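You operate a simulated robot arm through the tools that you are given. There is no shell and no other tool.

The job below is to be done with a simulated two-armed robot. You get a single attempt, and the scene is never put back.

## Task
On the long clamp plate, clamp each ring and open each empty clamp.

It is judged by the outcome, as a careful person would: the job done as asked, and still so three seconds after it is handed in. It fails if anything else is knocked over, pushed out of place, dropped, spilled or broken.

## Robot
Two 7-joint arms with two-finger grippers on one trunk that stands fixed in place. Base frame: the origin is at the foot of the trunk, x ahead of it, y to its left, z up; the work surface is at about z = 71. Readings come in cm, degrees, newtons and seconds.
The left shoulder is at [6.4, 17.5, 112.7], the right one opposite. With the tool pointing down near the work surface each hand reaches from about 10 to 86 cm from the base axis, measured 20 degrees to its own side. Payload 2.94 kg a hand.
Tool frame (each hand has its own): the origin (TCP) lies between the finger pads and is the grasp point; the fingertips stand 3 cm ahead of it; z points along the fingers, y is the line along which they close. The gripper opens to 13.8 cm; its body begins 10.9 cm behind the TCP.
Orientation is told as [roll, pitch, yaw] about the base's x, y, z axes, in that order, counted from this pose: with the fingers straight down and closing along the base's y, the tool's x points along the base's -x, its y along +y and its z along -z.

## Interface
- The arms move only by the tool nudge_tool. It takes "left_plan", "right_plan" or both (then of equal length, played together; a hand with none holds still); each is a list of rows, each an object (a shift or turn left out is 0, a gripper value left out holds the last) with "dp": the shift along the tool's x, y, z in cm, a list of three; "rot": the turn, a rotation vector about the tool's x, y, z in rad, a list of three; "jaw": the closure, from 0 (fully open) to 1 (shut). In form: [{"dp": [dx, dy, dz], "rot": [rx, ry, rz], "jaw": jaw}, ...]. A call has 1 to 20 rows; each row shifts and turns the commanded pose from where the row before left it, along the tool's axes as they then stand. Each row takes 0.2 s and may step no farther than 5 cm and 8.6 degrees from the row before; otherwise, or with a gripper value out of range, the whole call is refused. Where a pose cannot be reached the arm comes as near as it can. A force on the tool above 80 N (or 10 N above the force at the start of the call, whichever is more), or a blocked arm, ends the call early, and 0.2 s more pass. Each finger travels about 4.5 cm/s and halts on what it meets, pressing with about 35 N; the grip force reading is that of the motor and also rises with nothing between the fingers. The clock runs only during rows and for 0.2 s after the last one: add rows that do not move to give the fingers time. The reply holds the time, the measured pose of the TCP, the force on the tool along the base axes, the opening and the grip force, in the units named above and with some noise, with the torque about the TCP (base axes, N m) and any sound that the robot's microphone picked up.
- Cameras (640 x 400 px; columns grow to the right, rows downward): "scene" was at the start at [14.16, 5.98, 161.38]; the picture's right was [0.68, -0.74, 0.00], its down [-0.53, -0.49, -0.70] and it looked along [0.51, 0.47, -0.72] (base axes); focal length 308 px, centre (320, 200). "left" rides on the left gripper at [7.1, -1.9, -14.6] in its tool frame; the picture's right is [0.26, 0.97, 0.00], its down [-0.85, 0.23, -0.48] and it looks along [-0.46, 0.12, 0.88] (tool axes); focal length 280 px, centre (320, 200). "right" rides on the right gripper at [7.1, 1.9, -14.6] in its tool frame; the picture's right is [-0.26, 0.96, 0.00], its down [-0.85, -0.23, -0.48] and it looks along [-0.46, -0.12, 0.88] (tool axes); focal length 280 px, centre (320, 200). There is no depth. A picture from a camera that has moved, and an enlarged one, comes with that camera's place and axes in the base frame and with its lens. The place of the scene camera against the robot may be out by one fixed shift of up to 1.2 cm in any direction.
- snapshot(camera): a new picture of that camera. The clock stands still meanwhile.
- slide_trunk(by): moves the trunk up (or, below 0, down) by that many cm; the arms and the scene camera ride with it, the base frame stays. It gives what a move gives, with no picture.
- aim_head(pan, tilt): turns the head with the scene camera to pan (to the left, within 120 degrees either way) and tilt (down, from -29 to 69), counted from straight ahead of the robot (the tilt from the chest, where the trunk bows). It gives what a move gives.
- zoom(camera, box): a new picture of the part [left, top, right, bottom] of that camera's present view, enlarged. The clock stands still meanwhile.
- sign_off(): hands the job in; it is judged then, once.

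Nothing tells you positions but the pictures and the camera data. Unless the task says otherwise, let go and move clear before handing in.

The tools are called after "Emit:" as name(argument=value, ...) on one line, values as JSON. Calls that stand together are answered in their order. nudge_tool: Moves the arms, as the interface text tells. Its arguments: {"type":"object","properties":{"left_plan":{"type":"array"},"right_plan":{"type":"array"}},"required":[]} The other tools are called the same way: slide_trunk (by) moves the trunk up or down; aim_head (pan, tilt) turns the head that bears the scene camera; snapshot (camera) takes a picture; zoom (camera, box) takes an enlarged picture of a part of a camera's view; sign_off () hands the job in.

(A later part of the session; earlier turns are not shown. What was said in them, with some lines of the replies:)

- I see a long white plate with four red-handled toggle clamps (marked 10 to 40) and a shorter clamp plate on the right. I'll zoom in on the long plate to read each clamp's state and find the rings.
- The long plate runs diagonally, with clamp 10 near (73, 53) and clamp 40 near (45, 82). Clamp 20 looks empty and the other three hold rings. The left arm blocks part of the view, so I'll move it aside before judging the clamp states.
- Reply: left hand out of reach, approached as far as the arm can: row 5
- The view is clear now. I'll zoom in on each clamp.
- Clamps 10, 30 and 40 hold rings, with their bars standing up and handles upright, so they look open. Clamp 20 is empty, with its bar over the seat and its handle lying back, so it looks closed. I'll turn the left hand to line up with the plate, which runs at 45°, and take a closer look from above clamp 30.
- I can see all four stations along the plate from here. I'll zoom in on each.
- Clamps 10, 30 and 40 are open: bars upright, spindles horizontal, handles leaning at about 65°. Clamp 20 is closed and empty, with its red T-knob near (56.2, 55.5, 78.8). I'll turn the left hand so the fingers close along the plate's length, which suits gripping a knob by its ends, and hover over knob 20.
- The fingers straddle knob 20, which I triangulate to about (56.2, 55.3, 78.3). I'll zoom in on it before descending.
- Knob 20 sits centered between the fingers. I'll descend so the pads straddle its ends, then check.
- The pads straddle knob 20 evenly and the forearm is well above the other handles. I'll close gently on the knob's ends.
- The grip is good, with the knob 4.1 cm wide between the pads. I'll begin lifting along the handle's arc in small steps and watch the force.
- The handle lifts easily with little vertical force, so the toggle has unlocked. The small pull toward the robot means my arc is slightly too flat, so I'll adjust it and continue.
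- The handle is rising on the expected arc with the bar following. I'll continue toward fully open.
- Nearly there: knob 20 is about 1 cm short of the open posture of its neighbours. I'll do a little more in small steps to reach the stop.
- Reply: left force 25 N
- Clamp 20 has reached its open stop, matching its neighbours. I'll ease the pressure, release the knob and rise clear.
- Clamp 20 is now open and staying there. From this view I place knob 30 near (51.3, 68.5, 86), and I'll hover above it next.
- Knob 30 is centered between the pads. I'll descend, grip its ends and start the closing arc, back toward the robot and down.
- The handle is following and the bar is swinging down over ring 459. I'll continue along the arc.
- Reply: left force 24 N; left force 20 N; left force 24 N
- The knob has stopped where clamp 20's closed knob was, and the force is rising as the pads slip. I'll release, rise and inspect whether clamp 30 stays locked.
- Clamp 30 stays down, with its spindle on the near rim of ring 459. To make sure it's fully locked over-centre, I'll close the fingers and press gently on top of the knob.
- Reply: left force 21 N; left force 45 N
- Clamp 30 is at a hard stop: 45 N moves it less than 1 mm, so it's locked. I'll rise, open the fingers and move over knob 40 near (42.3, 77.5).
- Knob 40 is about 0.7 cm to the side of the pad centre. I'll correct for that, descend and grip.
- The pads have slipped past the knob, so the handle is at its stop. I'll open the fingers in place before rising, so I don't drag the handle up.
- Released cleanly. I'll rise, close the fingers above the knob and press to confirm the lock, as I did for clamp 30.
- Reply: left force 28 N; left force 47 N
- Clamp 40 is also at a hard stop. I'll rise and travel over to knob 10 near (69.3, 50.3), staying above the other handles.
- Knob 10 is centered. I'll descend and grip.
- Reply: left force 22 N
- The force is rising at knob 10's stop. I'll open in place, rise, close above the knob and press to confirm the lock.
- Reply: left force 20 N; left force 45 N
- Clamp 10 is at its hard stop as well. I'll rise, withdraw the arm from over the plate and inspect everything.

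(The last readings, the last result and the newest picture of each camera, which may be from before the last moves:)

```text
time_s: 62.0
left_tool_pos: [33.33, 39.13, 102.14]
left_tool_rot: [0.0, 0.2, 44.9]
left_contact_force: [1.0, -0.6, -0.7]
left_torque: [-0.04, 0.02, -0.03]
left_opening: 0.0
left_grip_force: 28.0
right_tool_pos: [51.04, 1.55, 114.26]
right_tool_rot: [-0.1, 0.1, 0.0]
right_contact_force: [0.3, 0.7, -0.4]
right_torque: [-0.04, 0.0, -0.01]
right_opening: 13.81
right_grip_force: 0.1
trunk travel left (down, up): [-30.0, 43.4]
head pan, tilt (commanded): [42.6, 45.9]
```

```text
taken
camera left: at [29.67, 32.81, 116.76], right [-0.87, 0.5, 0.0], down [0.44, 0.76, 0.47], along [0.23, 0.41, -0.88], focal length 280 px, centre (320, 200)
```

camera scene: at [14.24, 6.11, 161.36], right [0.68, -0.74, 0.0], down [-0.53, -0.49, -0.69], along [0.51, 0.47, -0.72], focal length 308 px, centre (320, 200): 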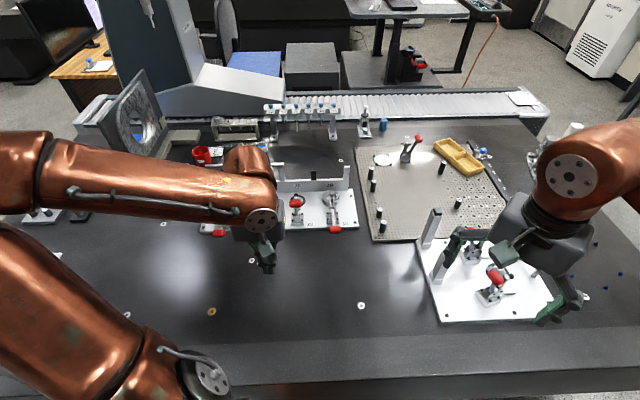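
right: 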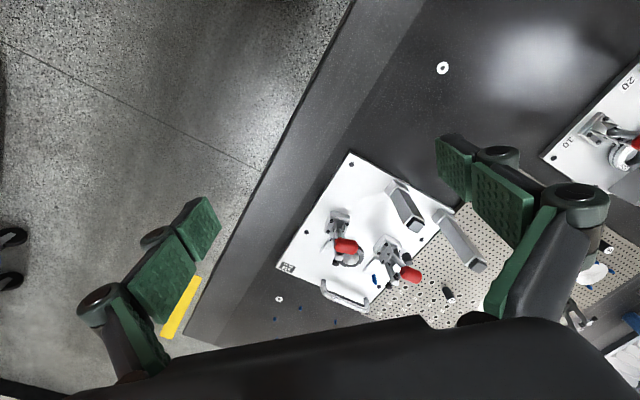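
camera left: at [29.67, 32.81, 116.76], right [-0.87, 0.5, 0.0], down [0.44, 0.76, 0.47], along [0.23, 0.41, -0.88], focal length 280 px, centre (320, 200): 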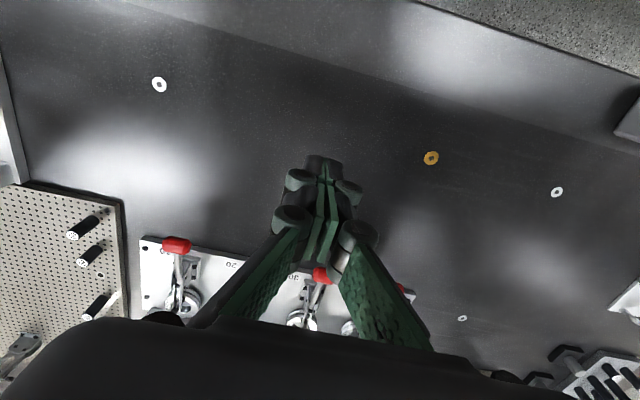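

Emit:
nudge_tool(left_plan=[{"dp": [-0.6, 3.5, -1.6], "jaw": 0.0}, {"dp": [-0.6, 3.5, -1.6]}, {"dp": [-0.6, 3.5, -1.6]}, {"dp": [-0.6, 3.5, -1.6]}, {"dp": [-0.6, 3.5, -1.6]}, {"dp": [-0.6, 3.5, -1.6]}, {}, {}])

Emit:
snapshot(camera="scene")

Emit:
snapshot(camera="left")

```text
time_s: 63.8
left_tool_pos: [20.62, 55.73, 112.07]
left_tool_rot: [0.2, -0.2, 45.1]
left_contact_force: [-0.3, -0.7, 0.2]
left_torque: [0.05, -0.02, 0.0]
left_opening: 13.82
left_grip_force: 0.2
right_tool_pos: [50.92, 0.94, 114.35]
right_tool_rot: [0.4, 0.1, 0.0]
right_contact_force: [-0.6, 0.1, -0.6]
right_torque: [0.03, 0.03, -0.01]
right_opening: 13.78
right_grip_force: 0.1
trunk travel left (down, up): [-30.0, 43.4]
head pan, tilt (commanded): [42.6, 45.9]
```

```text
taken
camera scene: at [14.03, 5.1, 161.43], right [0.68, -0.74, 0.0], down [-0.53, -0.48, -0.7], along [0.51, 0.48, -0.72], focal length 308 px, centre (320, 200)
```

scene: 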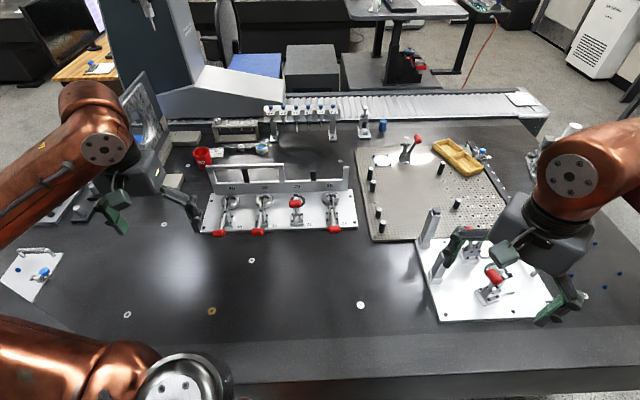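

```text
taken
camera left: at [16.99, 49.24, 126.61], right [-0.87, 0.5, 0.0], down [0.44, 0.76, 0.48], along [0.24, 0.42, -0.88], focal length 280 px, centre (320, 200)
```

left: 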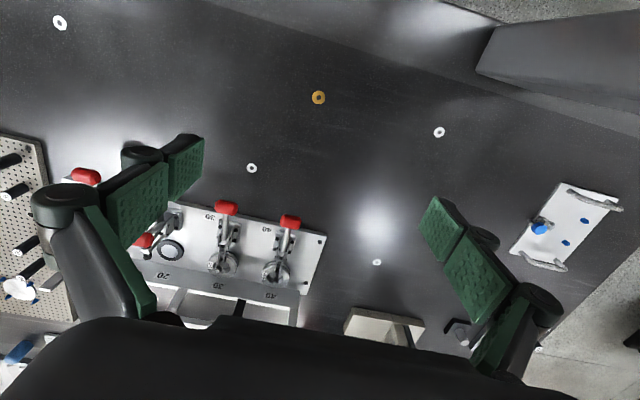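

Emit:
zoom(camera="scene", box=[195, 180, 285, 240])

Emit:
zoom(camera="scene", box=[270, 180, 360, 240])

Emit:
zoom(camera="left", box=[120, 190, 340, 330])

```text
6.67 times, centred on (240, 210) of scene
camera zoom: at [14.03, 5.1, 161.43], right [0.68, -0.74, 0.0], down [-0.53, -0.48, -0.7], along [0.51, 0.48, -0.72], focal length 2054 px, centre (853, 133)
```

zoom: 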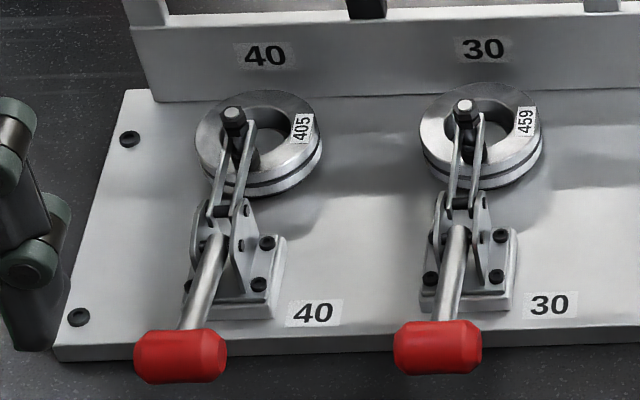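

```text
6.67 times, centred on (315, 210) of scene
camera zoom: at [14.03, 5.1, 161.43], right [0.68, -0.74, 0.0], down [-0.53, -0.48, -0.7], along [0.51, 0.48, -0.72], focal length 2054 px, centre (353, 133)
```

zoom: 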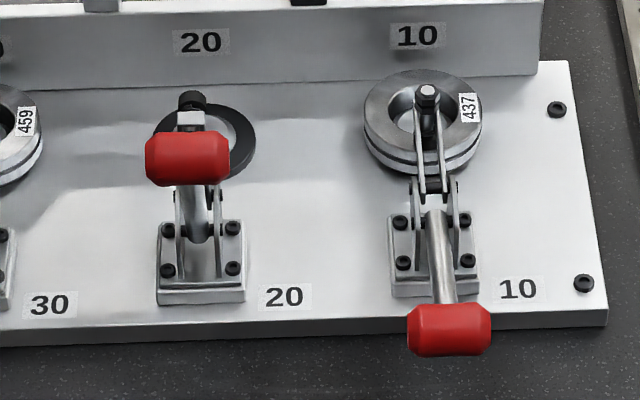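

```text
2.86 times, centred on (230, 260) of left
camera zoom: at [16.99, 49.24, 126.61], right [-0.87, 0.5, 0.0], down [0.44, 0.76, 0.48], along [0.24, 0.42, -0.88], focal length 801 px, centre (577, 29)
```

zoom: 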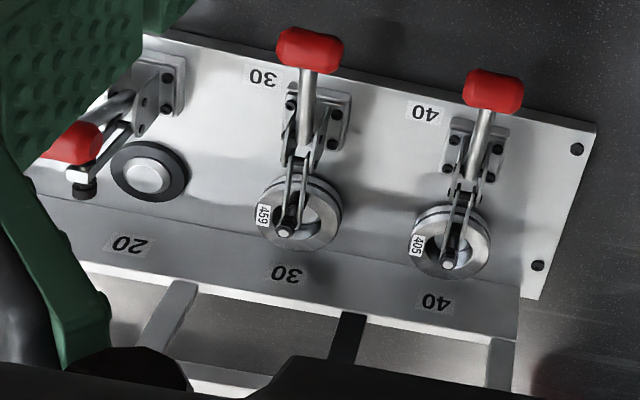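

Clamps 10, 30 and 40 are down and locked on their rings, and their handles haven't lifted since I let go. Clamp 20 is empty and stands open. Nothing else has moved and the hands are clear, so I'm handing in.

Emit:
sign_off()

```text
The job is handed in.
```

The long clamp plate is done: clamps 10, 30 and 40 are closed on their rings (437, 459 and 405), and the empty clamp 20 is open. I've handed the job in.

- **Closed clamps:** I pressed each handle with about 45 N afterwards and it moved less than 1 mm. In the last pictures all three handles were still down and each spindle sat on the near rim of its ring.
- **Open clamp:** I lifted clamp 20's handle to its stop. It has stayed there since I let go.
- **Rest of the table:** the rings look unmoved, and I saw nothing knocked over or pushed out of place. Both hands are clear of the plate.
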